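You operate a simulated robot arm through the tools that you are given. There is no shell and no other tool. Be economical: measure what you need, move in short steps, check, and stop when the job is done.

You run a simulated two-armed robot. Do the job below in one go: nothing can be reset, and whatever is moved stays where it is left.

Task
Take the lid off the tub marked "shims" on the rubber mat on the green bench and lay it down there.

It is judged by the outcome, as a careful person would: the job done as asked, and still so three seconds after it is handed in. It fails if anything else is knocked over, pushed out of place, dropped, spilled or broken. Lids that push on must go on centred and level and be pressed home; caps that screw on are set level and turned clockwise until they are tight.

Robot
Two 7-joint arms with two-finger parallel grippers on one trunk, on a base that drives. Base frame: it is fixed to the floor where the robot stands at the start and does not move with it; the origin is under the middle of the robot, x ahead of it, y to its left, z up; the surface under the hand at the start is at about z = 0.852. Units: m, degrees, N and s.
The left shoulder is at the start at [0.05, 0.177, 1.154], the right one opposite. With the tool pointing down near the work surface each hand reaches from about 0.22 to 0.7 m from the robot's upright axis, wherever it stands, measured 20 degrees to its own side. Payload 3.43 kg a hand.
The TCP of each hand is the grasp point between the finger pads, 0.034 m short of the fingertips. In the tool frame z runs along the fingers and y along their closing line. The gripper opens to 0.128 m. The fingers are 0.024 m wide and 0.012 m thick; the gripper's body (0.048 by 0.13 m) begins 0.096 m behind the TCP.
Orientation is that of the tool frame in the base frame, as [roll, pitch, yaw] about the fixed x, y, z axes, in that order (R = Rz(yaw) Ry(pitch) Rx(roll)). With the fingers straight down and closing along the base's y, the tool's x points along the base's -x, its y along +y and its z along -z.

Tools
- The arms move only by the tool drive_tool. It takes "left_plan", "right_plan" or both (then of equal length, played together; a hand with none holds still); each is a list of rows, each an object of numbers (a shift or turn left out is 0, a gripper value left out holds the last): "hand": the closure, from 0 (fully open) to 1 (shut); "tx", "ty", "tz": the shift along the base's x, y, z in m; "rx", "ry", "rz": the turn, a rotation vector about the base's x, y, z in degrees. In form: [{"hand": .., "tx": .., "ty": .., "tz": .., "rx": .., "ry": .., "rz": ..}, ...]. A call has 1 to 8 rows; each row shifts and turns the commanded pose from where the row before left it. A row lasts 0.2 s, in which the tool goes at most 0.05 m and 8.6 degrees; a call with a longer step from one row to the next is refused whole, and so is a gripper value outside its range. A pose out of reach is approached as far as the arm can. The call stops where the force on the tool passes 40 N (or 10 N more than at its start, if that is more) or the arm is blocked; 0.2 s more then pass. The fingers move at their own pace (about 0.108 m/s each) and stop on an object; they squeeze with about 24 N. The grip force told is the motor's: it shows also when the fingers shut on nothing. Time passes only in rows, and 0.2 s behind the last, so rows that do not move let the fingers close. It gives the time, the measured TCP pose, the force on the tool (base axes), the opening and the grip force at its end, in the units of the frame above (readings bear some noise), with the torque about the TCP (base axes, N m) and any sound that the robot's microphone picked up.
- Cameras (640 x 400 px; columns grow to the right, rows downward): "scene" is now at [0.1571, -0.0222, 1.3171]; the picture's right is [-0.26, -0.97, 0.00], its down [-0.54, 0.14, -0.83] and it looks along [0.80, -0.21, -0.56] (base axes); focal length 260 px, centre (320, 200). "left" rides on the left gripper at [0.076, 0.011, -0.16] in its tool frame; the picture's right is [-0.15, 0.99, 0.00], its down [-0.88, -0.13, -0.46] and it looks along [-0.45, -0.07, 0.89] (tool axes); focal length 234 px, centre (320, 200). "right" rides on the right gripper at [0.076, -0.011, -0.16] in its tool frame; the picture's right is [0.15, 0.99, 0.00], its down [-0.88, 0.13, -0.46] and it looks along [-0.45, 0.07, 0.89] (tool axes); focal length 234 px, centre (320, 200). There is no depth. A picture from a camera that has moved, and an enlarged one, comes with that camera's place and axes in the base frame and with its lens.
- capture(camera): a new picture of that camera. It takes no simulated time.
- raise_lower(by): slides the trunk up (or, below 0, down) by that many m; the arms and the scene camera ride with it, the base frame stays. It gives what a move gives, with no picture.
- roll_base(legs): drives the robot by 1 to 6 legs, each [ahead, turn to the left] in m and degrees, along the robot's own axes; the way and the turn of a leg run together, so that a leg with both is an arc; at most 1.5 m and 180 degrees a leg. The arms and the cameras ride along, it lands a little off, and it stops where it bumps. It gives what a move gives.
- head_to(pan, tilt): turns the head with the scene camera to pan (to the left, within 80 degrees either way) and tilt (down, from -29 to 69), counted from straight ahead of the robot. It gives what a move gives.
- inspect(camera, box): a new picture of the part [left, top, right, bottom] of that camera's present view, enlarged. It takes no simulated time.
- close_job(): hands the job in; it is judged then, once.

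Go step by step. Nothing tells you exact positions but the pictures and the camera data: compare them with the known pose of the tool, close in by small moves and look again before you grip or let go. The budget is 120 turns and 108 pictures, counting those below and the enlarged ones. Unless the task says otherwise, let go and move clear before handing in, and close with one line.

The tools are called after ">>>" as a command line: name --argument value ..., lists and objects as JSON in quotes. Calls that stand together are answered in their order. drive_tool: Moves the arms, as the interface text tells. Its arguments: {"type":"object","properties":{"left_plan":{"type":"array"},"right_plan":{"type":"array"}},"required":[]} The other tools are called the same way: raise_lower (by) slides the trunk up or down; roll_base (legs) drives the base; head_to (pan, tilt) turns the head that bears the scene camera; capture (camera) takes a picture; inspect (camera, box) takes an enlarged picture of a part of a camera's view; close_job () hands the job in.

At the start:

```text
clock: 0.0
left_position: [0.3721, 0.0109, 1.1881]
left_orientation: [-180.0, 0.1, -180.0]
left_contact_force: [0.8, 0.4, -0.1]
left_moment: [0.01, -0.03, 0.02]
left_opening: 0.1279
left_gripper_force: 0.0
right_position: [0.3682, -0.3495, 1.169]
right_orientation: [180.0, 0.0, -179.9]
right_contact_force: [0.1, 0.4, -0.1]
right_moment: [0.02, 0.02, -0.04]
right_opening: 0.128
right_gripper_force: 0.2
trunk travel left (down, up): [-0.325, 0.076]
robot x, y, heading: [0.003, -0.0016, -0.1]
head pan, tilt: [-14.8, 34.1]
```

scene: 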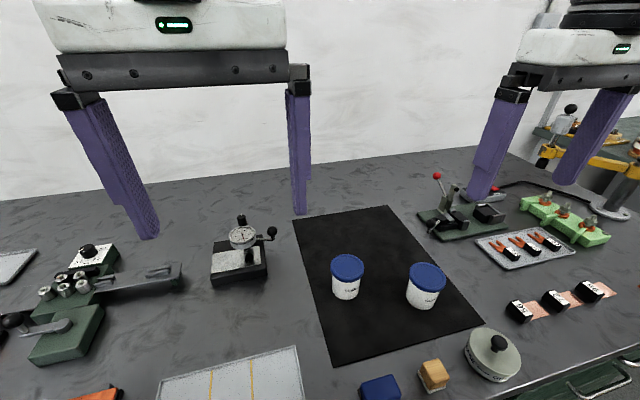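
right: 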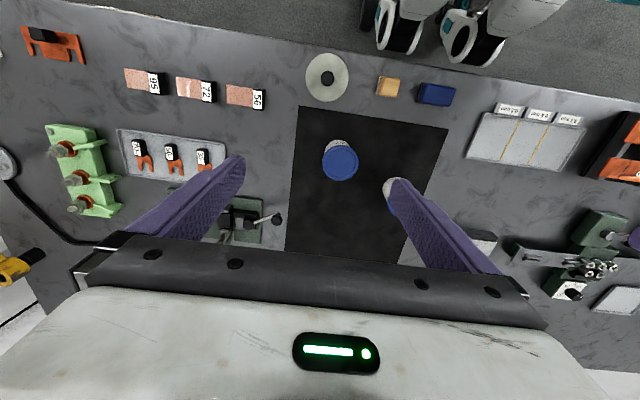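
left: 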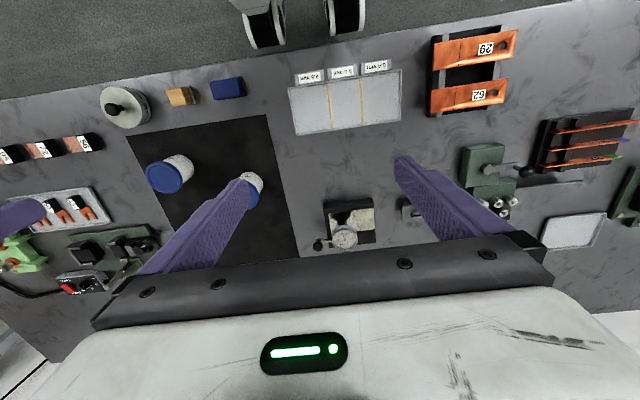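

I see two blue-lidded tubs on a black mat on the bench in front, and another bench off to the right. I'll read the labels and look at the other bench.

>>> inspect --camera "scene" --box '[310, 240, 470, 340]'

>>> head_to --pan -70 --tilt 25

>>> capture --camera "scene"

```text
4.00 times, centred on (390, 290) of scene
camera zoom: at [0.1571, -0.0222, 1.3171], right [-0.26, -0.97, 0.0], down [-0.54, 0.14, -0.83], along [0.8, -0.21, -0.56], focal length 1040 px, centre (40, -160)
```

zoom: 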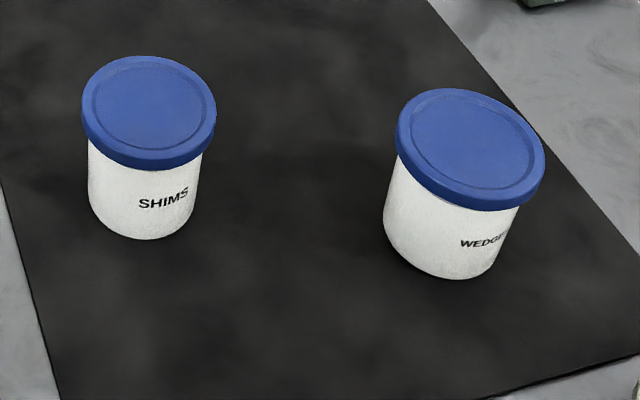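

```text
clock: 1.2
left_position: [0.3721, 0.0127, 1.1876]
left_orientation: [180.0, 0.0, -180.0]
left_contact_force: [-0.1, -0.1, -0.3]
left_moment: [0.01, 0.02, -0.02]
left_opening: 0.128
left_gripper_force: 0.0
right_position: [0.3678, -0.3494, 1.1702]
right_orientation: [180.0, 0.0, -180.0]
right_contact_force: [-0.1, 0.2, 0.4]
right_moment: [0.0, 0.01, -0.01]
right_opening: 0.1278
right_gripper_force: 0.0
trunk travel left (down, up): [-0.325, 0.076]
robot x, y, heading: [0.001, -0.0005, -0.2]
head pan, tilt: [-70.0, 25.0]
```

```text
103 pictures are left
camera scene: at [0.1031, -0.0861, 1.3315], right [-0.94, -0.34, 0.0], down [-0.14, 0.4, -0.91], along [0.31, -0.85, -0.42], focal length 260 px, centre (320, 200)
```

scene: 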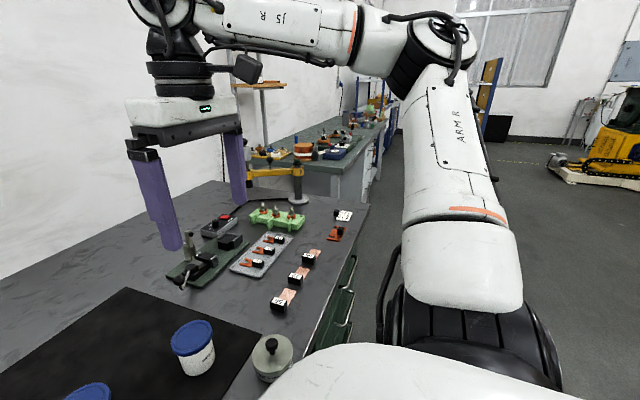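

The near mat holds SHIMS and WEDGES tubs. I'll check the other bench and the left side to make sure which is the green bench.

>>> inspect --camera "scene" --box '[230, 80, 400, 210]'

>>> head_to --pan 60 --tilt 25

>>> capture --camera "scene"

>>> head_to --pan -14.8 --tilt 50

>>> capture --camera "scene"

```text
3.08 times, centred on (315, 145) of scene
camera zoom: at [0.1031, -0.0861, 1.3315], right [-0.94, -0.34, 0.0], down [-0.14, 0.4, -0.91], along [0.31, -0.85, -0.42], focal length 800 px, centre (335, 369)
```

zoom: 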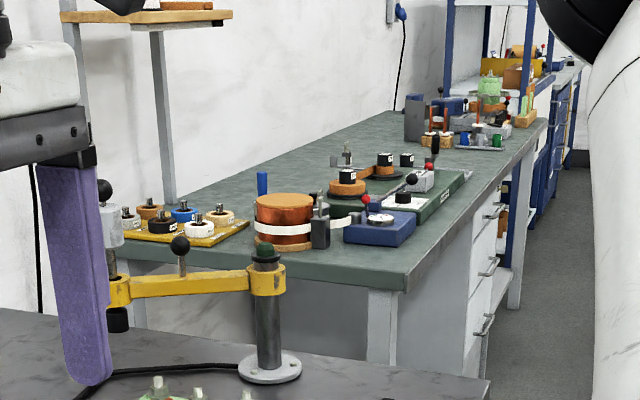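

```text
clock: 3.4
left_position: [0.3731, 0.0117, 1.1875]
left_orientation: [179.9, 0.0, 180.0]
left_contact_force: [1.5, -0.6, -0.2]
left_moment: [-0.01, 0.02, -0.04]
left_opening: 0.1281
left_gripper_force: 0.1
right_position: [0.3688, -0.3502, 1.1691]
right_orientation: [180.0, 0.0, 180.0]
right_contact_force: [0.1, -0.4, -0.3]
right_moment: [-0.01, 0.01, -0.01]
right_opening: 0.1281
right_gripper_force: 0.1
trunk travel left (down, up): [-0.325, 0.076]
robot x, y, heading: [-0.0005, 0.0026, 0.2]
head pan, tilt: [60.0, 25.0]
```

```text
101 pictures are left
camera scene: at [0.1176, 0.0803, 1.3315], right [0.87, -0.5, 0.0], down [-0.21, -0.37, -0.91], along [0.45, 0.78, -0.42], focal length 260 px, centre (320, 200)
```

scene: 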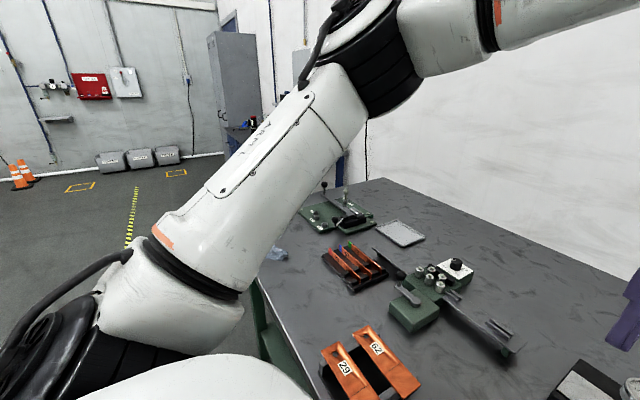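

```text
clock: 4.8
left_position: [0.3722, 0.0122, 1.1876]
left_orientation: [-180.0, 0.1, 180.0]
left_contact_force: [-0.1, 0.6, -0.2]
left_moment: [0.02, 0.01, -0.03]
left_opening: 0.1279
left_gripper_force: 0.1
right_position: [0.3686, -0.3496, 1.1705]
right_orientation: [-180.0, 0.0, 179.9]
right_contact_force: [-0.5, -0.3, 0.0]
right_moment: [0.01, 0.01, 0.03]
right_opening: 0.128
right_gripper_force: 0.0
trunk travel left (down, up): [-0.325, 0.076]
robot x, y, heading: [0.0008, -0.0009, -0.2]
head pan, tilt: [-14.8, 50.0]
```

```text
100 pictures are left
camera scene: at [0.146, -0.0191, 1.294], right [-0.25, -0.97, 0.0], down [-0.74, 0.2, -0.64], along [0.62, -0.16, -0.77], focal length 260 px, centre (320, 200)
```

scene: 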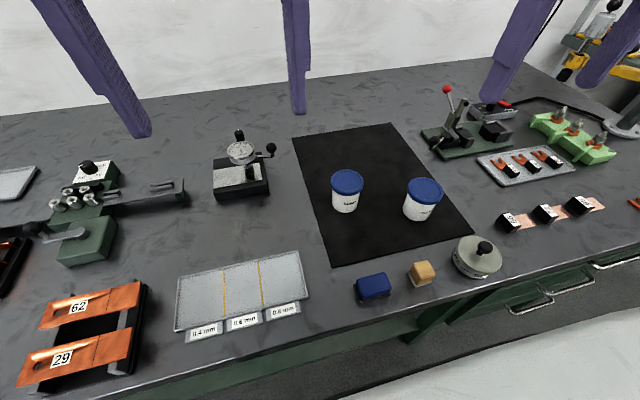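

The bench in front has a green frame and carries the mat with the SHIMS tub (lid about [0.48, -0.165, 0.92]). I bring the right hand above it and move the left aside.

>>> drive_tool --right_plan '[{"tx": 0.022, "ty": 0.0365, "tz": -0.024}, {"tx": 0.022, "ty": 0.0365, "tz": -0.024}, {"tx": 0.022, "ty": 0.0365, "tz": -0.024}, {"tx": 0.022, "ty": 0.0365, "tz": -0.024}, {"tx": 0.022, "ty": 0.0365, "tz": -0.024}, {}]' --left_plan '[{"ty": 0.03}, {"ty": 0.03}, {"ty": 0.03}, {"ty": 0.03}, {"ty": 0.03}, {}]'

>>> capture --camera "right"

>>> capture --camera "scene"

```text
clock: 6.2
left_position: [0.371, 0.1627, 1.1879]
left_orientation: [-179.9, 0.0, 180.0]
left_contact_force: [0.1, -0.6, -1.4]
left_moment: [-0.01, 0.0, -0.01]
left_opening: 0.128
left_gripper_force: 0.0
right_position: [0.4786, -0.166, 1.0478]
right_orientation: [180.0, 0.1, 179.9]
right_contact_force: [0.6, -0.4, 0.1]
right_moment: [0.02, 0.0, 0.03]
right_opening: 0.1281
right_gripper_force: 0.1
trunk travel left (down, up): [-0.325, 0.076]
robot x, y, heading: [0.0031, 0.0032, -0.0]
head pan, tilt: [-14.8, 50.0]
```

```text
99 pictures are left
camera right: at [0.4037, -0.1779, 1.2066], right [-0.14, 0.99, 0.0], down [0.88, 0.13, 0.46], along [0.45, 0.07, -0.89], focal length 234 px, centre (320, 200)
```

right: 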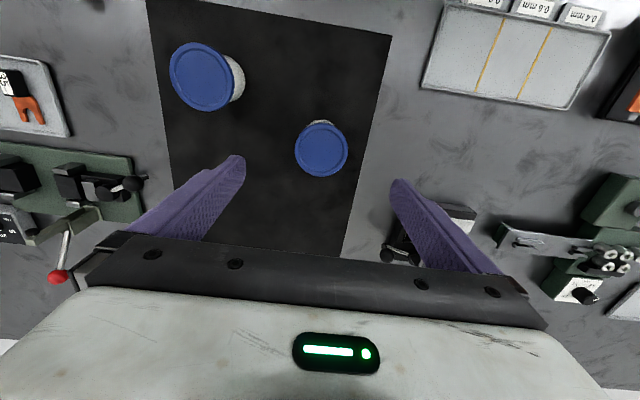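

```text
98 pictures are left
camera scene: at [0.1453, -0.0196, 1.2941], right [-0.26, -0.97, 0.0], down [-0.74, 0.2, -0.64], along [0.62, -0.16, -0.77], focal length 260 px, centre (320, 200)
```

scene: 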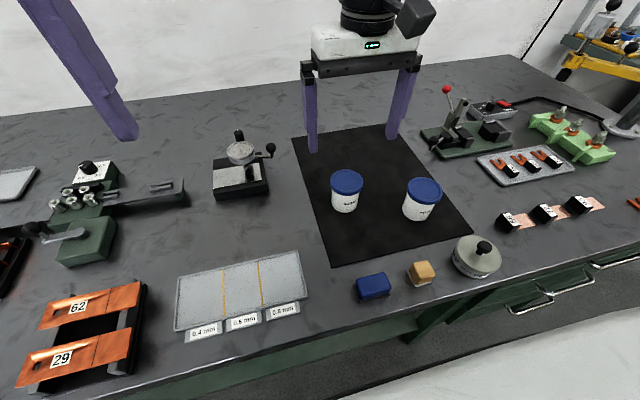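

The lid is confirmed at about [0.480, -0.164], 66 mm wide, top near z 0.918. I lower straddling it and check.

>>> drive_tool --right_plan '[{"tx": 0.001, "ty": 0.002, "tz": -0.04}, {"tz": -0.04}, {"tz": -0.03}, {}]'

>>> inspect --camera "scene" --box '[280, 110, 440, 230]'

>>> capture --camera "right"

```text
clock: 7.2
left_position: [0.3702, 0.1619, 1.187]
left_orientation: [-179.9, 0.0, -179.9]
left_contact_force: [-0.1, 0.1, 0.1]
left_moment: [0.0, 0.03, 0.03]
left_opening: 0.1281
left_gripper_force: 0.2
right_position: [0.4775, -0.1656, 0.9372]
right_orientation: [179.8, 0.2, 180.0]
right_contact_force: [0.0, 0.6, 0.0]
right_moment: [-0.01, 0.01, 0.01]
right_opening: 0.1284
right_gripper_force: 0.0
trunk travel left (down, up): [-0.325, 0.076]
robot x, y, heading: [0.0001, -0.0012, 0.0]
head pan, tilt: [-14.8, 50.0]
```

```text
3.33 times, centred on (360, 170) of scene
camera zoom: at [0.1459, -0.0191, 1.294], right [-0.26, -0.97, 0.0], down [-0.74, 0.2, -0.64], along [0.62, -0.16, -0.77], focal length 867 px, centre (187, 300)
```

zoom: 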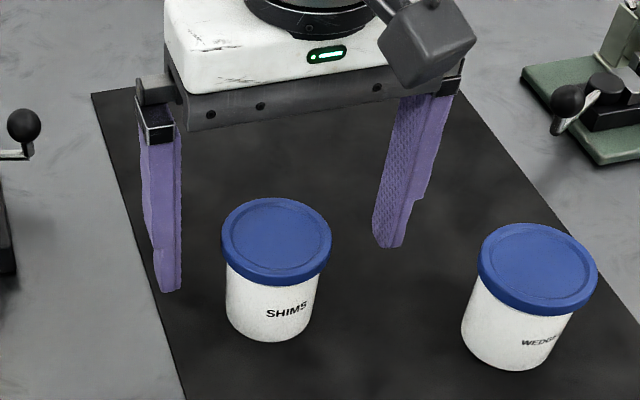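

```text
96 pictures are left
camera right: at [0.4023, -0.1782, 1.0961], right [-0.15, 0.99, 0.0], down [0.88, 0.13, 0.46], along [0.45, 0.07, -0.89], focal length 234 px, centre (320, 200)
```

right: 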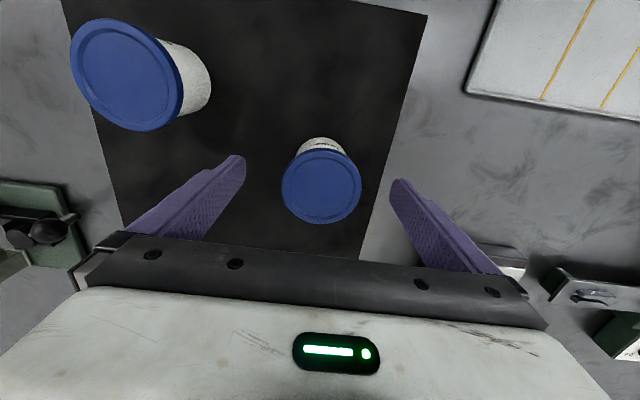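

The fingers straddle the lid, centred within 2 mm. I lower 4 mm and close.

>>> drive_tool --right_plan '[{"tx": 0.002, "ty": 0.001, "tz": -0.004}, {"hand": 0.35}, {"hand": 0.43}, {"hand": 0.5}, {"hand": 0.6}, {"hand": 1.0}, {"hand": 1.0}]'

>>> inspect --camera "scene" --box '[280, 110, 440, 230]'

```text
clock: 8.8
left_position: [0.3721, 0.163, 1.1865]
left_orientation: [180.0, 0.1, 180.0]
left_contact_force: [-0.5, 0.1, -0.3]
left_moment: [0.0, -0.02, -0.01]
left_opening: 0.1279
left_gripper_force: 0.0
right_position: [0.4773, -0.1662, 0.9357]
right_orientation: [179.8, 0.2, 180.0]
right_contact_force: [-0.2, 1.2, 0.1]
right_moment: [0.02, -0.04, -0.01]
right_opening: 0.0666
right_gripper_force: 23.9
right hand out of reach, approached as far as the arm can: row 1
trunk travel left (down, up): [-0.325, 0.076]
robot x, y, heading: [0.0016, 0.0011, 0.0]
head pan, tilt: [-14.8, 50.0]
```

```text
3.33 times, centred on (360, 170) of scene
camera zoom: at [0.1459, -0.0191, 1.294], right [-0.26, -0.97, 0.0], down [-0.74, 0.2, -0.64], along [0.62, -0.16, -0.77], focal length 867 px, centre (187, 300)
```

zoom: 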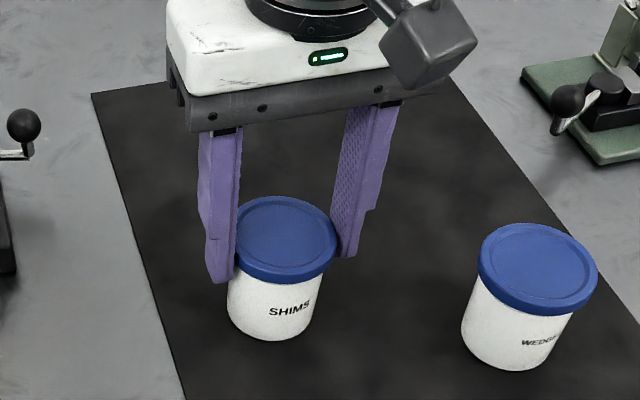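

The lid is gripped at 66.6 mm. I lift in millimetre steps and watch whether the tub comes along.

>>> drive_tool --right_plan '[{"tz": 0.004, "hand": 1.0}, {"tz": 0.002}, {"tz": 0.002}, {}]'

>>> inspect --camera "scene" --box '[280, 110, 440, 230]'

```text
clock: 9.8
left_position: [0.3724, 0.1628, 1.1874]
left_orientation: [180.0, 0.0, 180.0]
left_contact_force: [0.4, 0.0, 0.3]
left_moment: [0.0, 0.02, 0.02]
left_opening: 0.1277
left_gripper_force: 0.2
right_position: [0.4786, -0.1686, 0.9444]
right_orientation: [179.9, 0.0, 180.0]
right_contact_force: [0.0, 0.5, -0.6]
right_moment: [0.0, 0.0, -0.01]
right_opening: 0.0663
right_gripper_force: 24.0
trunk travel left (down, up): [-0.325, 0.076]
robot x, y, heading: [0.0015, 0.0002, -0.0]
head pan, tilt: [-14.8, 50.0]
```

```text
3.33 times, centred on (360, 170) of scene
camera zoom: at [0.146, -0.0192, 1.294], right [-0.26, -0.97, 0.0], down [-0.74, 0.2, -0.64], along [0.62, -0.16, -0.77], focal length 867 px, centre (187, 300)
```

zoom: 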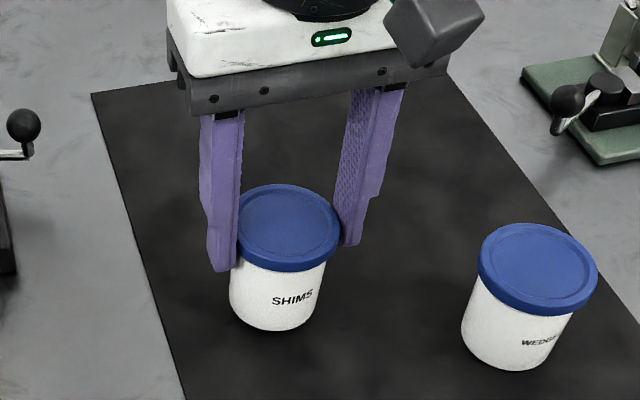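

The tub lifts along with the lid (light, about 0.6 N), so the left hand must hold the body. I set it back, let go, rise, and then lower the trunk for more reach.

>>> drive_tool --right_plan '[{"tx": -0.001, "ty": 0.002, "tz": -0.004, "hand": 1.0}, {"tz": -0.002}, {"tz": -0.0015}, {"tz": -0.001}, {}]'

>>> inspect --camera "scene" --box '[280, 110, 440, 230]'

```text
clock: 11.0
left_position: [0.3719, 0.1616, 1.1867]
left_orientation: [-180.0, 0.0, -179.9]
left_contact_force: [-0.3, 0.2, -0.4]
left_moment: [0.0, 0.03, 0.02]
left_opening: 0.1282
left_gripper_force: 0.1
right_position: [0.4775, -0.1667, 0.9363]
right_orientation: [179.9, 0.1, 180.0]
right_contact_force: [0.1, 0.9, -0.7]
right_moment: [0.01, 0.01, -0.02]
right_opening: 0.0666
right_gripper_force: 24.3
trunk travel left (down, up): [-0.325, 0.076]
robot x, y, heading: [0.0011, -0.0027, -0.1]
head pan, tilt: [-14.8, 50.0]
```

```text
3.33 times, centred on (360, 170) of scene
camera zoom: at [0.146, -0.0192, 1.294], right [-0.26, -0.97, 0.0], down [-0.74, 0.2, -0.64], along [0.62, -0.16, -0.77], focal length 867 px, centre (187, 300)
```

zoom: 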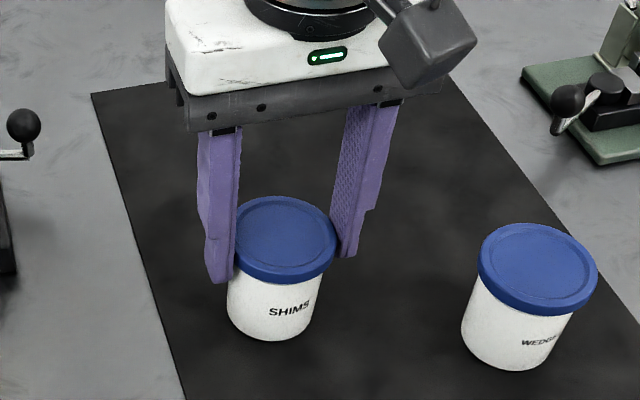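

It is back at its mark, possibly hanging a fraction of a millimetre. I ease down another millimetre, open and rise.

>>> drive_tool --right_plan '[{"tz": -0.001}, {"hand": 0.45}, {"hand": 0.3}, {"hand": 0.0}, {"hand": 0.0}, {"tz": 0.04}, {"tz": 0.04}, {"tz": 0.04}]'

>>> raise_lower --by -0.12

>>> capture --camera "scene"

```text
clock: 12.8
left_position: [0.3717, 0.1631, 1.1865]
left_orientation: [-180.0, -0.1, 180.0]
left_contact_force: [-0.8, -0.8, 0.6]
left_moment: [0.03, 0.03, -0.02]
left_opening: 0.1281
left_gripper_force: 0.1
right_position: [0.4759, -0.1665, 1.0556]
right_orientation: [-180.0, -0.1, 180.0]
right_contact_force: [-0.3, -0.4, -0.6]
right_moment: [-0.03, 0.01, -0.02]
right_opening: 0.1279
right_gripper_force: 0.2
trunk travel left (down, up): [-0.325, 0.076]
robot x, y, heading: [0.0014, 0.0003, -0.1]
head pan, tilt: [-14.8, 50.0]
```

```text
clock: 14.3
left_position: [0.3721, 0.1613, 1.0679]
left_orientation: [-179.9, 0.0, -180.0]
left_contact_force: [0.8, 0.0, -0.2]
left_moment: [-0.02, 0.02, -0.01]
left_opening: 0.1279
left_gripper_force: 0.0
right_position: [0.4776, -0.1664, 0.9359]
right_orientation: [179.9, 0.0, -180.0]
right_contact_force: [-0.1, 0.5, 0.4]
right_moment: [-0.01, 0.0, 0.0]
right_opening: 0.128
right_gripper_force: 0.1
trunk travel left (down, up): [-0.205, 0.196]
robot x, y, heading: [-0.0004, 0.0003, 0.0]
head pan, tilt: [-14.8, 50.0]
```

```text
92 pictures are left
camera scene: at [0.1458, -0.0192, 1.174], right [-0.26, -0.97, 0.0], down [-0.74, 0.2, -0.64], along [0.62, -0.16, -0.77], focal length 260 px, centre (320, 200)
```

scene: 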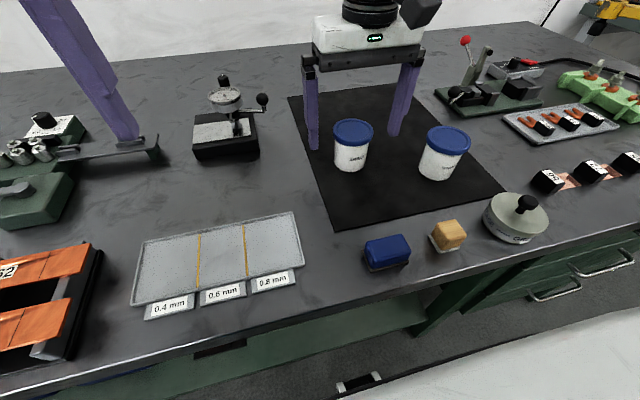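

The trunk is lower and the right hand straddles the lid again. I narrow the right fingers and turn the left hand so it points toward the tub sideways, tilted 20° down with the camera on top.

>>> drive_tool --left_plan '[{"rx": -4.49, "ry": 3.45, "rz": 6.41, "ty": 0.01}, {"rx": -4.49, "ry": 3.45, "rz": 6.41, "ty": 0.01}, {"rx": -4.49, "ry": 3.45, "rz": 6.41, "ty": 0.01}, {"rx": -4.49, "ry": 3.45, "rz": 6.41, "ty": 0.01}, {"rx": -4.49, "ry": 3.45, "rz": 6.41}, {"rx": -4.49, "ry": 3.45, "rz": 6.41}, {"rx": -4.49, "ry": 3.45, "rz": 6.41}]' --right_plan '[{"ty": 0.001, "hand": 0.2}, {"hand": 0.32}, {}, {}, {}, {}, {}]'

>>> drive_tool --left_plan '[{"rx": -4.49, "ry": 3.45, "rz": 6.41}, {"rx": -4.49, "ry": 3.45, "rz": 6.41}, {"rx": -4.49, "ry": 3.45, "rz": 6.41}, {"rx": -4.49, "ry": 3.45, "rz": 6.41}, {"rx": -4.49, "ry": 3.45, "rz": 6.41}, {"rx": -4.49, "ry": 3.45, "rz": 6.41}, {"rx": -4.49, "ry": 3.45, "rz": 6.41}, {}]'

>>> capture --camera "scene"

>>> capture --camera "left"

```text
clock: 15.9
left_position: [0.3715, 0.2032, 1.0666]
left_orientation: [-158.8, -33.1, -139.5]
left_contact_force: [0.1, 0.4, 1.2]
left_moment: [-0.03, 0.04, -0.02]
left_opening: 0.128
left_gripper_force: 0.1
right_position: [0.4776, -0.1668, 0.9363]
right_orientation: [180.0, 0.0, 180.0]
right_contact_force: [0.1, 0.2, -0.3]
right_moment: [0.0, 0.01, -0.02]
right_opening: 0.0871
right_gripper_force: 0.0
trunk travel left (down, up): [-0.205, 0.196]
robot x, y, heading: [0.0, -0.001, -0.1]
head pan, tilt: [-14.8, 50.0]
```

```text
clock: 17.7
left_position: [0.3726, 0.2014, 1.0679]
left_orientation: [-179.6, -69.9, -75.7]
left_contact_force: [0.1, 0.5, 0.8]
left_moment: [-0.01, 0.0, 0.02]
left_opening: 0.1282
left_gripper_force: 0.1
right_position: [0.4773, -0.1654, 0.9351]
right_orientation: [180.0, 0.0, -180.0]
right_contact_force: [0.5, 0.6, -0.1]
right_moment: [0.0, 0.02, -0.02]
right_opening: 0.0868
right_gripper_force: 0.1
trunk travel left (down, up): [-0.205, 0.196]
robot x, y, heading: [-0.0009, 0.0008, 0.3]
head pan, tilt: [-14.8, 50.0]
```

```text
91 pictures are left
camera scene: at [0.146, -0.0192, 1.174], right [-0.26, -0.97, 0.0], down [-0.74, 0.2, -0.64], along [0.62, -0.16, -0.77], focal length 260 px, centre (320, 200)
```

scene: 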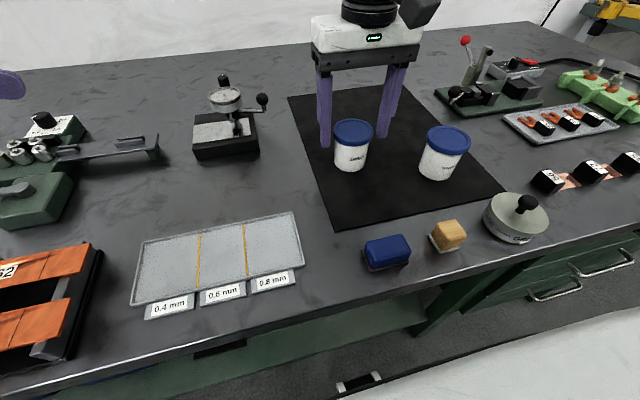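

```text
90 pictures are left
camera left: at [0.3298, 0.3189, 1.1925], right [-0.97, -0.2, -0.14], down [-0.06, 0.74, -0.67], along [0.24, -0.64, -0.73], focal length 234 px, centre (320, 200)
```

left: 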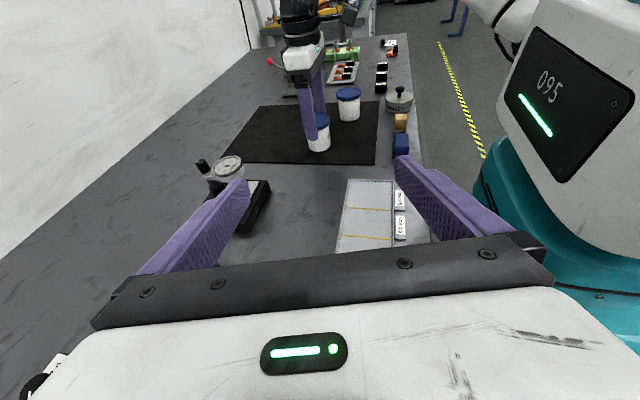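

The left hand is oriented well. I bring it to a pre-grasp point about 13 cm back from the tub along its approach line.

>>> drive_tool --left_plan '[{"tx": 0.0123, "ty": -0.0415, "tz": -0.023}, {"tx": 0.0123, "ty": -0.0415, "tz": -0.023}, {"tx": 0.0123, "ty": -0.0415, "tz": -0.023}, {"tx": 0.0123, "ty": -0.0415, "tz": -0.023}, {"tx": 0.0123, "ty": -0.0415, "tz": -0.023}, {"tx": 0.0123, "ty": -0.0415, "tz": -0.023}, {}]'

>>> capture --camera "scene"

>>> capture --camera "left"

```text
clock: 19.5
left_position: [0.4765, -0.0096, 0.9313]
left_orientation: [-167.8, -65.6, -80.9]
left_contact_force: [-0.3, 0.2, 0.3]
left_moment: [0.0, 0.02, -0.01]
left_opening: 0.1277
left_gripper_force: 0.1
right_position: [0.4717, -0.1763, 0.9368]
right_orientation: [179.3, 0.5, 179.9]
right_contact_force: [0.9, 0.0, 0.9]
right_moment: [0.04, -0.01, -0.02]
right_opening: 0.0872
right_gripper_force: 0.0
trunk travel left (down, up): [-0.205, 0.196]
robot x, y, heading: [-0.0012, 0.0004, 0.4]
head pan, tilt: [-14.8, 50.0]
stopped in row 7 (left hand): the arm was blocked; the commanded pose is now the measured one
```

```text
89 pictures are left
camera scene: at [0.1378, -0.0297, 1.1741], right [-0.25, -0.97, -0.01], down [-0.74, 0.2, -0.65], along [0.63, -0.15, -0.76], focal length 260 px, centre (320, 200)
```

scene: 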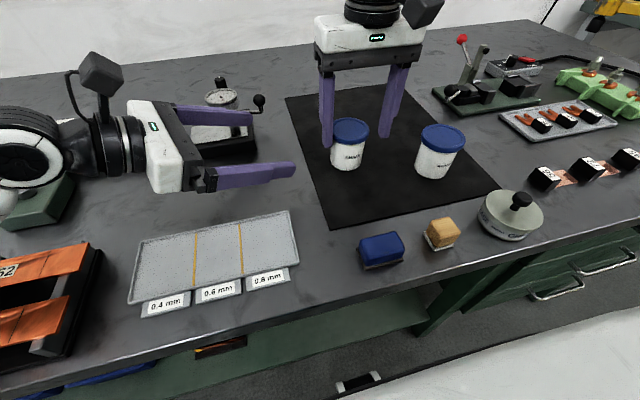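

```text
88 pictures are left
camera left: at [0.4147, 0.0915, 1.0633], right [-0.93, -0.28, -0.22], down [-0.1, 0.79, -0.6], along [0.34, -0.54, -0.77], focal length 234 px, centre (320, 200)
```

left: 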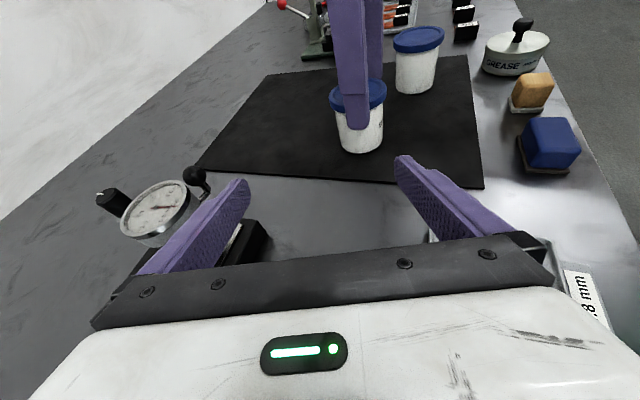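

The left arm was blocked and the trunk strained, so I must see what it touches. I look to the left before moving anything.

>>> head_to --pan 45 --tilt 40

>>> capture --camera "scene"

```text
clock: 20.8
left_position: [0.4749, -0.0093, 0.9316]
left_orientation: [-168.2, -65.5, -80.7]
left_contact_force: [0.8, -0.1, 1.2]
left_moment: [0.03, 0.02, 0.03]
left_opening: 0.1282
left_gripper_force: 0.0
right_position: [0.4721, -0.1757, 0.9395]
right_orientation: [179.3, 0.5, 179.9]
right_contact_force: [-0.9, -0.6, -0.3]
right_moment: [0.0, -0.02, -0.01]
right_opening: 0.0871
right_gripper_force: 0.2
trunk travel left (down, up): [-0.205, 0.196]
robot x, y, heading: [0.0018, 0.0012, 0.2]
head pan, tilt: [45.0, 40.0]
```

```text
87 pictures are left
camera scene: at [0.1235, 0.0504, 1.1903], right [0.71, -0.71, 0.0], down [-0.45, -0.44, -0.78], along [0.55, 0.55, -0.63], focal length 260 px, centre (320, 200)
```

scene: 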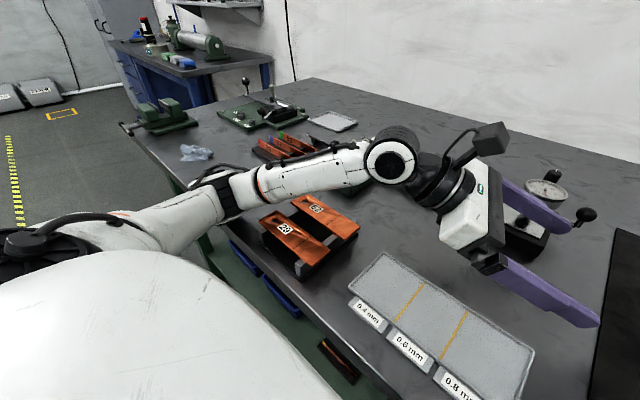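

The left elbow has sunk against the bench edge. I open the right hand and raise the trunk straight up to relieve it.

>>> drive_tool --right_plan '[{"hand": 0.0}, {"hand": 0.0}]'

>>> raise_lower --by 0.1

>>> capture --camera "scene"

```text
clock: 21.4
left_position: [0.4748, -0.0091, 0.9313]
left_orientation: [-168.2, -65.5, -80.7]
left_contact_force: [-0.2, 0.3, 0.1]
left_moment: [-0.05, 0.01, 0.04]
left_opening: 0.128
left_gripper_force: 0.1
right_position: [0.4712, -0.1748, 0.9392]
right_orientation: [179.4, 0.5, 179.9]
right_contact_force: [0.0, -0.4, -0.9]
right_moment: [0.03, -0.02, 0.0]
right_opening: 0.1281
right_gripper_force: 0.0
trunk travel left (down, up): [-0.205, 0.196]
robot x, y, heading: [-0.0013, -0.0012, 0.1]
head pan, tilt: [45.0, 40.0]
```

```text
clock: 22.8
left_position: [0.4789, -0.005, 1.0244]
left_orientation: [-171.3, -66.3, -78.1]
left_contact_force: [0.9, -0.1, 0.0]
left_moment: [0.03, -0.02, 0.0]
left_opening: 0.1281
left_gripper_force: 0.0
right_position: [0.4774, -0.1671, 1.0349]
right_orientation: [180.0, 0.0, 180.0]
right_contact_force: [-0.7, 0.9, 0.1]
right_moment: [-0.02, -0.01, -0.01]
right_opening: 0.1282
right_gripper_force: 0.1
trunk travel left (down, up): [-0.305, 0.096]
robot x, y, heading: [-0.0009, 0.0001, 0.1]
head pan, tilt: [45.0, 40.0]
```

```text
86 pictures are left
camera scene: at [0.1321, 0.0616, 1.2881], right [0.71, -0.71, 0.0], down [-0.45, -0.45, -0.77], along [0.54, 0.54, -0.64], focal length 260 px, centre (320, 200)
```

scene: 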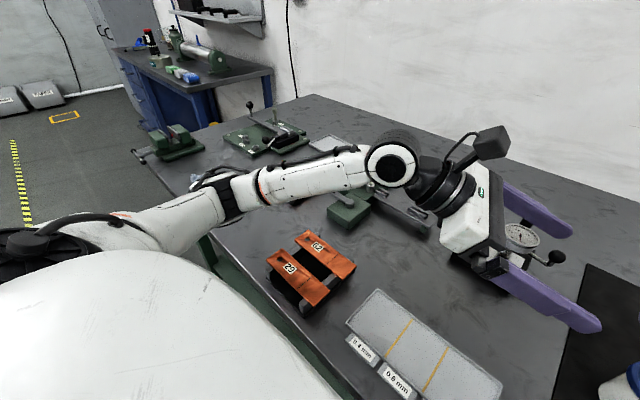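

Strain is released and nothing looks displaced. New plan: lift tub and lid with the right hand and let the left grip the body in mid-air, higher up. I first retract the left and check the scene.

>>> drive_tool --left_plan '[{"tz": 0.03, "ty": 0.03}, {"tz": 0.03, "ty": 0.03}, {"tx": -0.01, "ty": 0.04}, {"tx": -0.01, "ty": 0.04}, {"tx": -0.01, "ty": 0.04}, {}]'

>>> capture --camera "scene"

>>> head_to --pan -14.8 --tilt 50

>>> capture --camera "scene"

>>> capture --camera "right"

```text
clock: 24.1
left_position: [0.448, 0.174, 1.0845]
left_orientation: [-171.3, -66.3, -78.2]
left_contact_force: [-0.1, 0.1, -0.3]
left_moment: [-0.01, 0.0, -0.07]
left_opening: 0.128
left_gripper_force: 0.0
right_position: [0.4773, -0.168, 1.0355]
right_orientation: [-180.0, 0.0, 179.9]
right_contact_force: [0.6, -0.2, -0.7]
right_moment: [0.03, 0.0, -0.02]
right_opening: 0.128
right_gripper_force: 0.0
trunk travel left (down, up): [-0.305, 0.096]
robot x, y, heading: [0.0012, 0.0005, 0.1]
head pan, tilt: [45.0, 40.0]
```

```text
85 pictures are left
camera scene: at [0.1321, 0.0614, 1.2882], right [0.71, -0.71, 0.0], down [-0.45, -0.45, -0.77], along [0.54, 0.54, -0.64], focal length 260 px, centre (320, 200)
```

scene: 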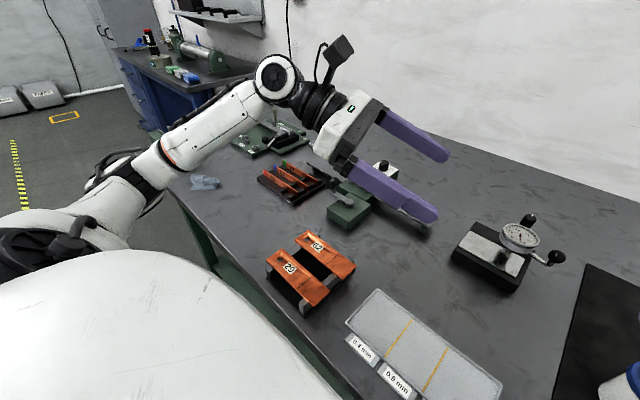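

```text
clock: 25.4
left_position: [0.448, 0.1756, 1.0843]
left_orientation: [-171.3, -66.3, -78.2]
left_contact_force: [-0.7, -0.5, -1.1]
left_moment: [0.06, 0.0, -0.02]
left_opening: 0.1277
left_gripper_force: 0.0
right_position: [0.4784, -0.1662, 1.035]
right_orientation: [180.0, 0.0, 179.8]
right_contact_force: [-0.2, -0.2, 0.8]
right_moment: [0.0, 0.01, 0.0]
right_opening: 0.1281
right_gripper_force: 0.0
trunk travel left (down, up): [-0.305, 0.096]
robot x, y, heading: [0.0002, 0.0016, 0.0]
head pan, tilt: [-14.8, 50.0]
```

```text
84 pictures are left
camera scene: at [0.1463, -0.0181, 1.274], right [-0.25, -0.97, 0.0], down [-0.74, 0.2, -0.64], along [0.62, -0.16, -0.77], focal length 260 px, centre (320, 200)
```

scene: 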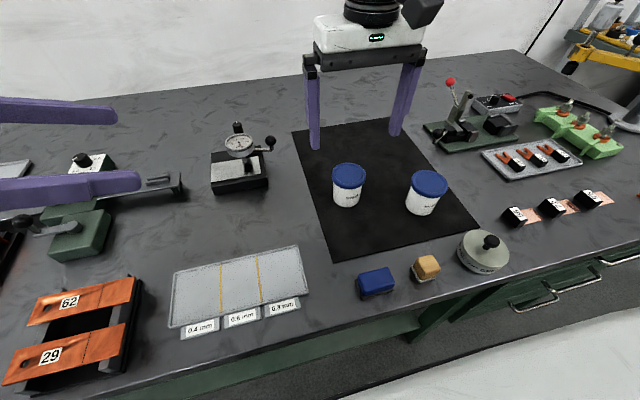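

```text
83 pictures are left
camera right: at [0.4028, -0.1791, 1.1948], right [-0.15, 0.99, 0.0], down [0.88, 0.13, 0.46], along [0.45, 0.07, -0.89], focal length 234 px, centre (320, 200)
```

right: 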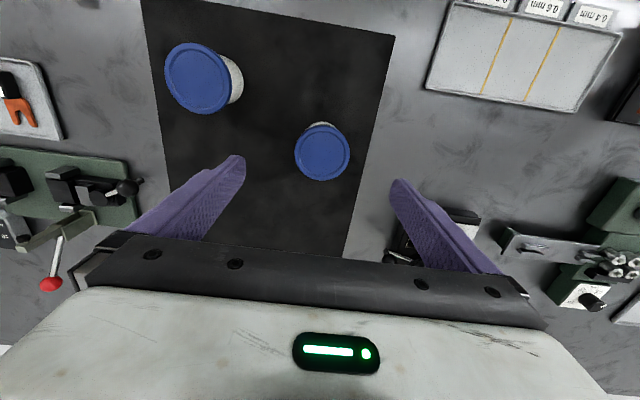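

Everything is still in place and the tub is unmoved at [0.478, -0.165]. I grip the lid again with the right hand.

>>> drive_tool --right_plan '[{"tz": -0.045, "ty": 0.001}, {"tz": -0.045}, {"tz": -0.012}, {"hand": 0.35, "tz": -0.002}, {"hand": 0.43}, {"hand": 0.5}, {"hand": 1.0}, {"hand": 1.0}]'

>>> inspect --camera "scene" --box '[280, 110, 440, 230]'

```text
clock: 27.2
left_position: [0.4481, 0.1761, 1.084]
left_orientation: [-171.2, -66.3, -78.2]
left_contact_force: [0.3, -0.1, -0.1]
left_moment: [0.05, 0.0, 0.04]
left_opening: 0.128
left_gripper_force: 0.0
right_position: [0.4785, -0.1646, 0.9285]
right_orientation: [180.0, 0.0, 179.9]
right_contact_force: [0.5, -1.0, -0.2]
right_moment: [-0.01, 0.0, -0.01]
right_opening: 0.0664
right_gripper_force: 24.4
trunk travel left (down, up): [-0.305, 0.096]
robot x, y, heading: [0.0038, 0.0006, 0.1]
head pan, tilt: [-14.8, 50.0]
```

```text
3.33 times, centred on (360, 170) of scene
camera zoom: at [0.1464, -0.0182, 1.274], right [-0.26, -0.97, 0.0], down [-0.74, 0.2, -0.64], along [0.62, -0.16, -0.77], focal length 867 px, centre (187, 300)
```

zoom: 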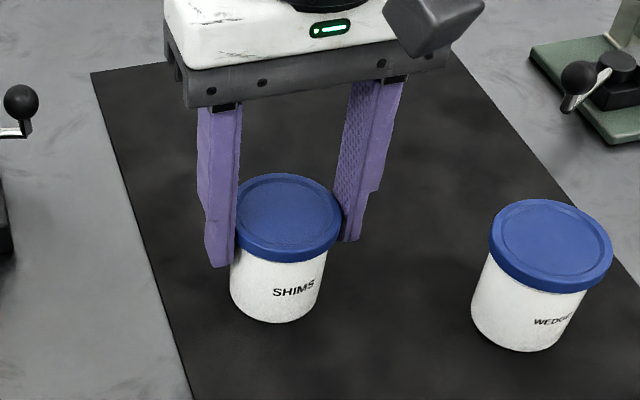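

The lid is gripped with the tub resting at its place (TCP 0.4785, -0.1646, 0.9285). I lift gently straight up.

>>> drive_tool --right_plan '[{"tz": 0.01}, {"tz": 0.025}, {"tz": 0.03}, {"tz": 0.03}, {"tz": 0.03}, {"tz": 0.03}, {"tz": 0.015}, {}]'

>>> drive_tool --right_plan '[{"tx": -0.003, "ty": 0.01}, {"tx": -0.006, "ty": 0.02}, {"tx": -0.006, "ty": 0.02}, {"tx": -0.006, "ty": 0.02}, {"tx": -0.006, "ty": 0.02}, {"tx": -0.003, "ty": 0.01}, {}]'

>>> capture --camera "scene"

>>> capture --camera "left"

```text
clock: 29.1
left_position: [0.4481, 0.1757, 1.0829]
left_orientation: [-171.3, -66.3, -78.1]
left_contact_force: [0.5, 0.0, -1.2]
left_moment: [0.01, 0.01, 0.0]
left_opening: 0.128
left_gripper_force: 0.1
right_position: [0.4784, -0.1714, 1.0997]
right_orientation: [179.9, -0.1, 179.9]
right_contact_force: [0.2, 0.5, -0.7]
right_moment: [-0.03, 0.02, -0.01]
right_opening: 0.0667
right_gripper_force: 24.0
right hand out of reach, approached as far as the arm can: row 7
trunk travel left (down, up): [-0.305, 0.096]
robot x, y, heading: [0.0025, 0.0015, -0.3]
head pan, tilt: [-14.8, 50.0]
```

```text
clock: 30.6
left_position: [0.4478, 0.1766, 1.0835]
left_orientation: [-171.4, -66.3, -78.2]
left_contact_force: [-0.2, 0.2, 0.0]
left_moment: [0.01, 0.0, -0.02]
left_opening: 0.1281
left_gripper_force: 0.0
right_position: [0.4777, -0.1719, 1.0998]
right_orientation: [180.0, 0.0, 179.9]
right_contact_force: [0.3, 0.7, -1.0]
right_moment: [0.01, -0.02, 0.0]
right_opening: 0.0666
right_gripper_force: 24.1
right hand out of reach, approached as far as the arm can: row 1, 2, 3, 4, 5, 6
trunk travel left (down, up): [-0.305, 0.096]
robot x, y, heading: [0.0005, 0.0056, -0.0]
head pan, tilt: [-14.8, 50.0]
```

```text
81 pictures are left
camera scene: at [0.1464, -0.0182, 1.274], right [-0.26, -0.97, 0.0], down [-0.74, 0.2, -0.64], along [0.62, -0.16, -0.77], focal length 260 px, centre (320, 200)
```

scene: 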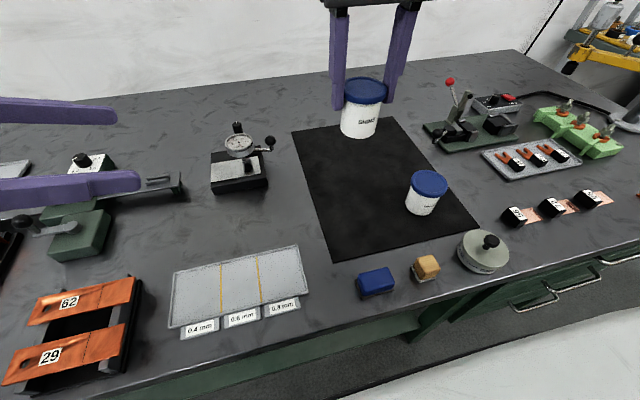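

```text
80 pictures are left
camera left: at [0.3904, 0.2789, 1.2152], right [-0.94, -0.28, -0.19], down [-0.1, 0.78, -0.62], along [0.32, -0.56, -0.76], focal length 234 px, centre (320, 200)
```

left: 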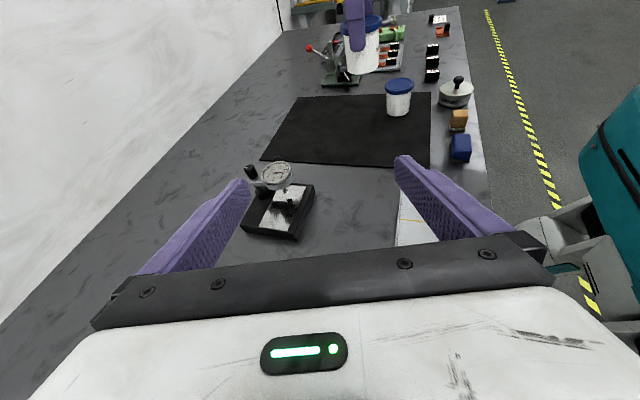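

The tub is up, but the right arm reached a limit at y ≈ -0.17. I test how its commanded pose behaves with a small move back.

>>> drive_tool --right_plan '[{"ty": -0.006, "tx": -0.006, "tz": -0.01}, {}]'

```text
clock: 31.2
left_position: [0.4485, 0.1749, 1.0842]
left_orientation: [-171.3, -66.3, -78.2]
left_contact_force: [-0.1, -0.8, -0.4]
left_moment: [0.02, 0.01, 0.03]
left_opening: 0.128
left_gripper_force: 0.0
right_position: [0.4734, -0.1779, 1.0885]
right_orientation: [179.8, 0.0, 179.9]
right_contact_force: [-0.8, -0.1, -0.8]
right_moment: [-0.01, 0.02, 0.01]
right_opening: 0.0666
right_gripper_force: 24.6
trunk travel left (down, up): [-0.305, 0.096]
robot x, y, heading: [0.0007, 0.0002, 0.2]
head pan, tilt: [-14.8, 50.0]
```

The right arm responds normally. I correct the left hand's orientation and start it toward a mid-air pre-grasp.

>>> drive_tool --left_plan '[{"rx": -1.27, "ry": 3.25, "rz": 1.51}, {"rz": -8}, {"rz": -8}, {"tx": 0.0025, "ty": -0.039, "tz": 0.001}, {"tx": 0.0025, "ty": -0.039, "tz": 0.001}, {"tx": 0.0025, "ty": -0.039, "tz": 0.001}, {}]'

>>> head_to --pan 35 --tilt 40

>>> capture --camera "scene"

>>> capture --camera "left"

```text
clock: 32.9
left_position: [0.4561, 0.0586, 1.0879]
left_orientation: [-179.9, -66.6, -84.6]
left_contact_force: [-0.1, -0.5, 0.9]
left_moment: [0.0, -0.01, 0.02]
left_opening: 0.1279
left_gripper_force: 0.1
right_position: [0.4712, -0.178, 1.0887]
right_orientation: [180.0, 0.0, 179.9]
right_contact_force: [0.0, -0.3, -0.6]
right_moment: [-0.02, -0.01, -0.03]
right_opening: 0.0666
right_gripper_force: 23.9
trunk travel left (down, up): [-0.305, 0.096]
robot x, y, heading: [-0.0024, 0.0022, -0.4]
head pan, tilt: [-14.8, 50.0]
```

```text
clock: 34.0
left_position: [0.4573, 0.0576, 1.0873]
left_orientation: [180.0, -66.7, -84.6]
left_contact_force: [0.2, -0.1, 0.4]
left_moment: [0.01, 0.03, 0.02]
left_opening: 0.128
left_gripper_force: 0.1
right_position: [0.4718, -0.177, 1.0885]
right_orientation: [-180.0, 0.0, 179.9]
right_contact_force: [-0.4, 0.4, -1.1]
right_moment: [-0.01, -0.02, -0.01]
right_opening: 0.0665
right_gripper_force: 24.4
trunk travel left (down, up): [-0.305, 0.096]
robot x, y, heading: [0.0023, 0.0025, -0.1]
head pan, tilt: [35.0, 40.0]
```

```text
79 pictures are left
camera scene: at [0.1416, 0.0502, 1.2881], right [0.57, -0.82, 0.0], down [-0.53, -0.37, -0.77], along [0.63, 0.44, -0.64], focal length 260 px, centre (320, 200)
```

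scene: 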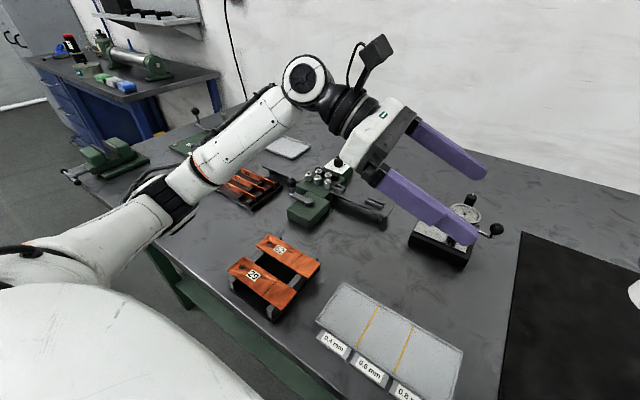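

```text
78 pictures are left
camera left: at [0.4345, 0.173, 1.2195], right [-0.99, -0.03, -0.13], down [0.06, 0.78, -0.63], along [0.13, -0.63, -0.77], focal length 234 px, centre (320, 200)
```

left: 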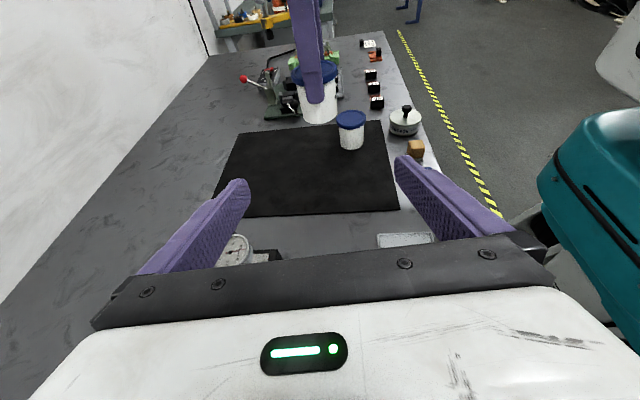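

The elbow is well clear. I continue the left to the pre-grasp point.

>>> drive_tool --left_plan '[{"tx": 0.002, "ty": -0.03, "tz": 0.001}, {"tx": 0.002, "ty": -0.03}, {"tx": 0.001, "ty": -0.03}, {"ty": -0.025}, {}]'

>>> capture --camera "scene"

>>> capture --camera "left"

```text
clock: 35.2
left_position: [0.462, -0.056, 1.0864]
left_orientation: [-179.9, -66.6, -84.5]
left_contact_force: [0.8, -0.7, 0.4]
left_moment: [-0.01, 0.01, 0.0]
left_opening: 0.1281
left_gripper_force: 0.1
right_position: [0.4715, -0.1773, 1.0903]
right_orientation: [179.9, -0.1, 179.9]
right_contact_force: [-0.5, 0.3, -0.9]
right_moment: [0.0, 0.01, -0.03]
right_opening: 0.0663
right_gripper_force: 24.0
trunk travel left (down, up): [-0.305, 0.096]
robot x, y, heading: [0.0003, -0.0034, -0.0]
head pan, tilt: [35.0, 40.0]
```

```text
77 pictures are left
camera scene: at [0.1415, 0.0504, 1.2881], right [0.57, -0.82, 0.0], down [-0.53, -0.37, -0.77], along [0.63, 0.44, -0.64], focal length 260 px, centre (320, 200)
```

scene: 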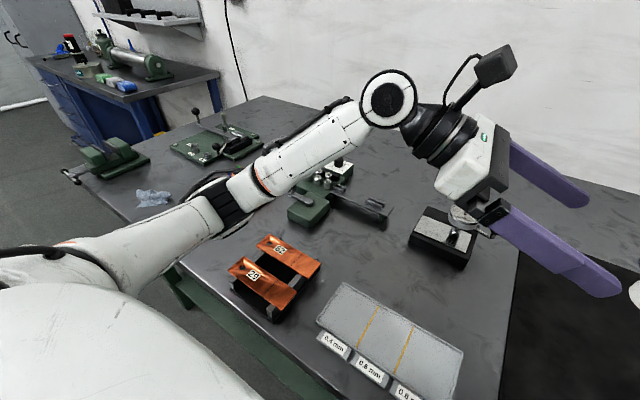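

```text
76 pictures are left
camera left: at [0.44, 0.0595, 1.2196], right [-0.99, -0.03, -0.13], down [0.06, 0.78, -0.63], along [0.13, -0.63, -0.77], focal length 234 px, centre (320, 200)
```

left: 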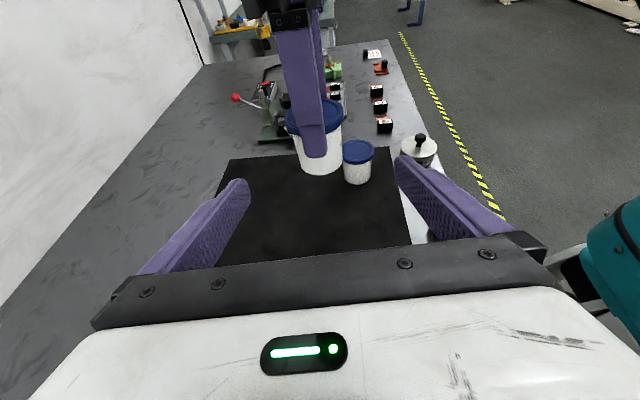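

The left hand lines up with the tub. I advance half-way along its approach and look.

>>> drive_tool --left_plan '[{"tx": 0.002, "ty": -0.025, "tz": -0.01}, {"tx": 0.002, "ty": -0.025, "tz": -0.01}, {"tx": 0.001, "ty": -0.015, "tz": -0.006}, {}]'

>>> capture --camera "left"

>>> head_to --pan -10 --tilt 30

>>> capture --camera "scene"

>>> capture --camera "right"

```text
clock: 36.2
left_position: [0.4677, -0.1224, 1.0611]
left_orientation: [-180.0, -66.7, -84.7]
left_contact_force: [-0.1, -0.7, -0.7]
left_moment: [-0.02, 0.03, 0.0]
left_opening: 0.128
left_gripper_force: 0.0
right_position: [0.4715, -0.1767, 1.0887]
right_orientation: [179.9, -0.1, 179.9]
right_contact_force: [0.1, -0.4, -0.7]
right_moment: [0.01, 0.0, 0.01]
right_opening: 0.0664
right_gripper_force: 24.4
trunk travel left (down, up): [-0.305, 0.096]
robot x, y, heading: [0.0031, 0.0048, 0.0]
head pan, tilt: [35.0, 40.0]
```

```text
75 pictures are left
camera left: at [0.4451, -0.0067, 1.1934], right [-0.99, -0.03, -0.13], down [0.06, 0.78, -0.63], along [0.13, -0.63, -0.77], focal length 234 px, centre (320, 200)
```

left: 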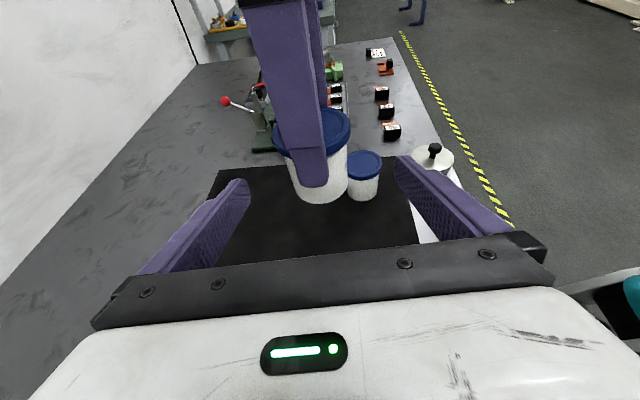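

```text
clock: 37.4
left_position: [0.4673, -0.1214, 1.0611]
left_orientation: [180.0, -66.6, -84.6]
left_contact_force: [-0.2, -0.1, 0.2]
left_moment: [0.02, 0.04, -0.01]
left_opening: 0.1282
left_gripper_force: 0.1
right_position: [0.4727, -0.1776, 1.0895]
right_orientation: [-180.0, 0.0, 179.9]
right_contact_force: [0.5, -0.3, -0.2]
right_moment: [0.04, -0.01, -0.01]
right_opening: 0.0666
right_gripper_force: 23.8
trunk travel left (down, up): [-0.305, 0.096]
robot x, y, heading: [-0.0008, 0.0017, 0.1]
head pan, tilt: [-10.0, 30.0]
```

```text
74 pictures are left
camera scene: at [0.161, -0.0141, 1.3035], right [-0.17, -0.98, 0.0], down [-0.49, 0.09, -0.87], along [0.85, -0.15, -0.5], focal length 260 px, centre (320, 200)
```

scene: 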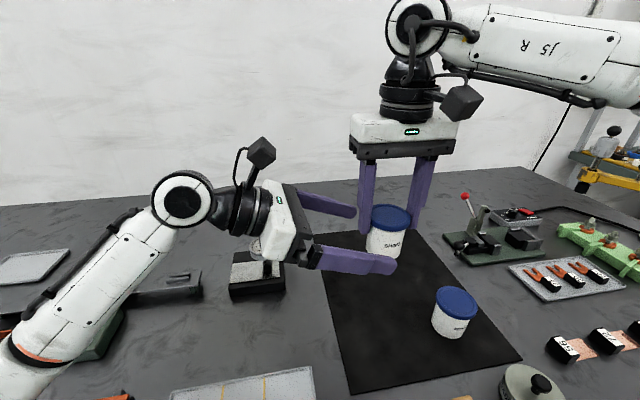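

```text
73 pictures are left
camera right: at [0.3975, -0.1895, 1.2482], right [-0.14, 0.99, 0.0], down [0.88, 0.13, 0.46], along [0.45, 0.07, -0.89], focal length 234 px, centre (320, 200)
```

right: 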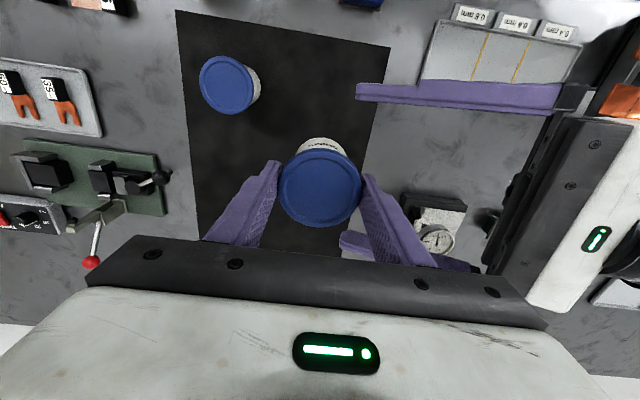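

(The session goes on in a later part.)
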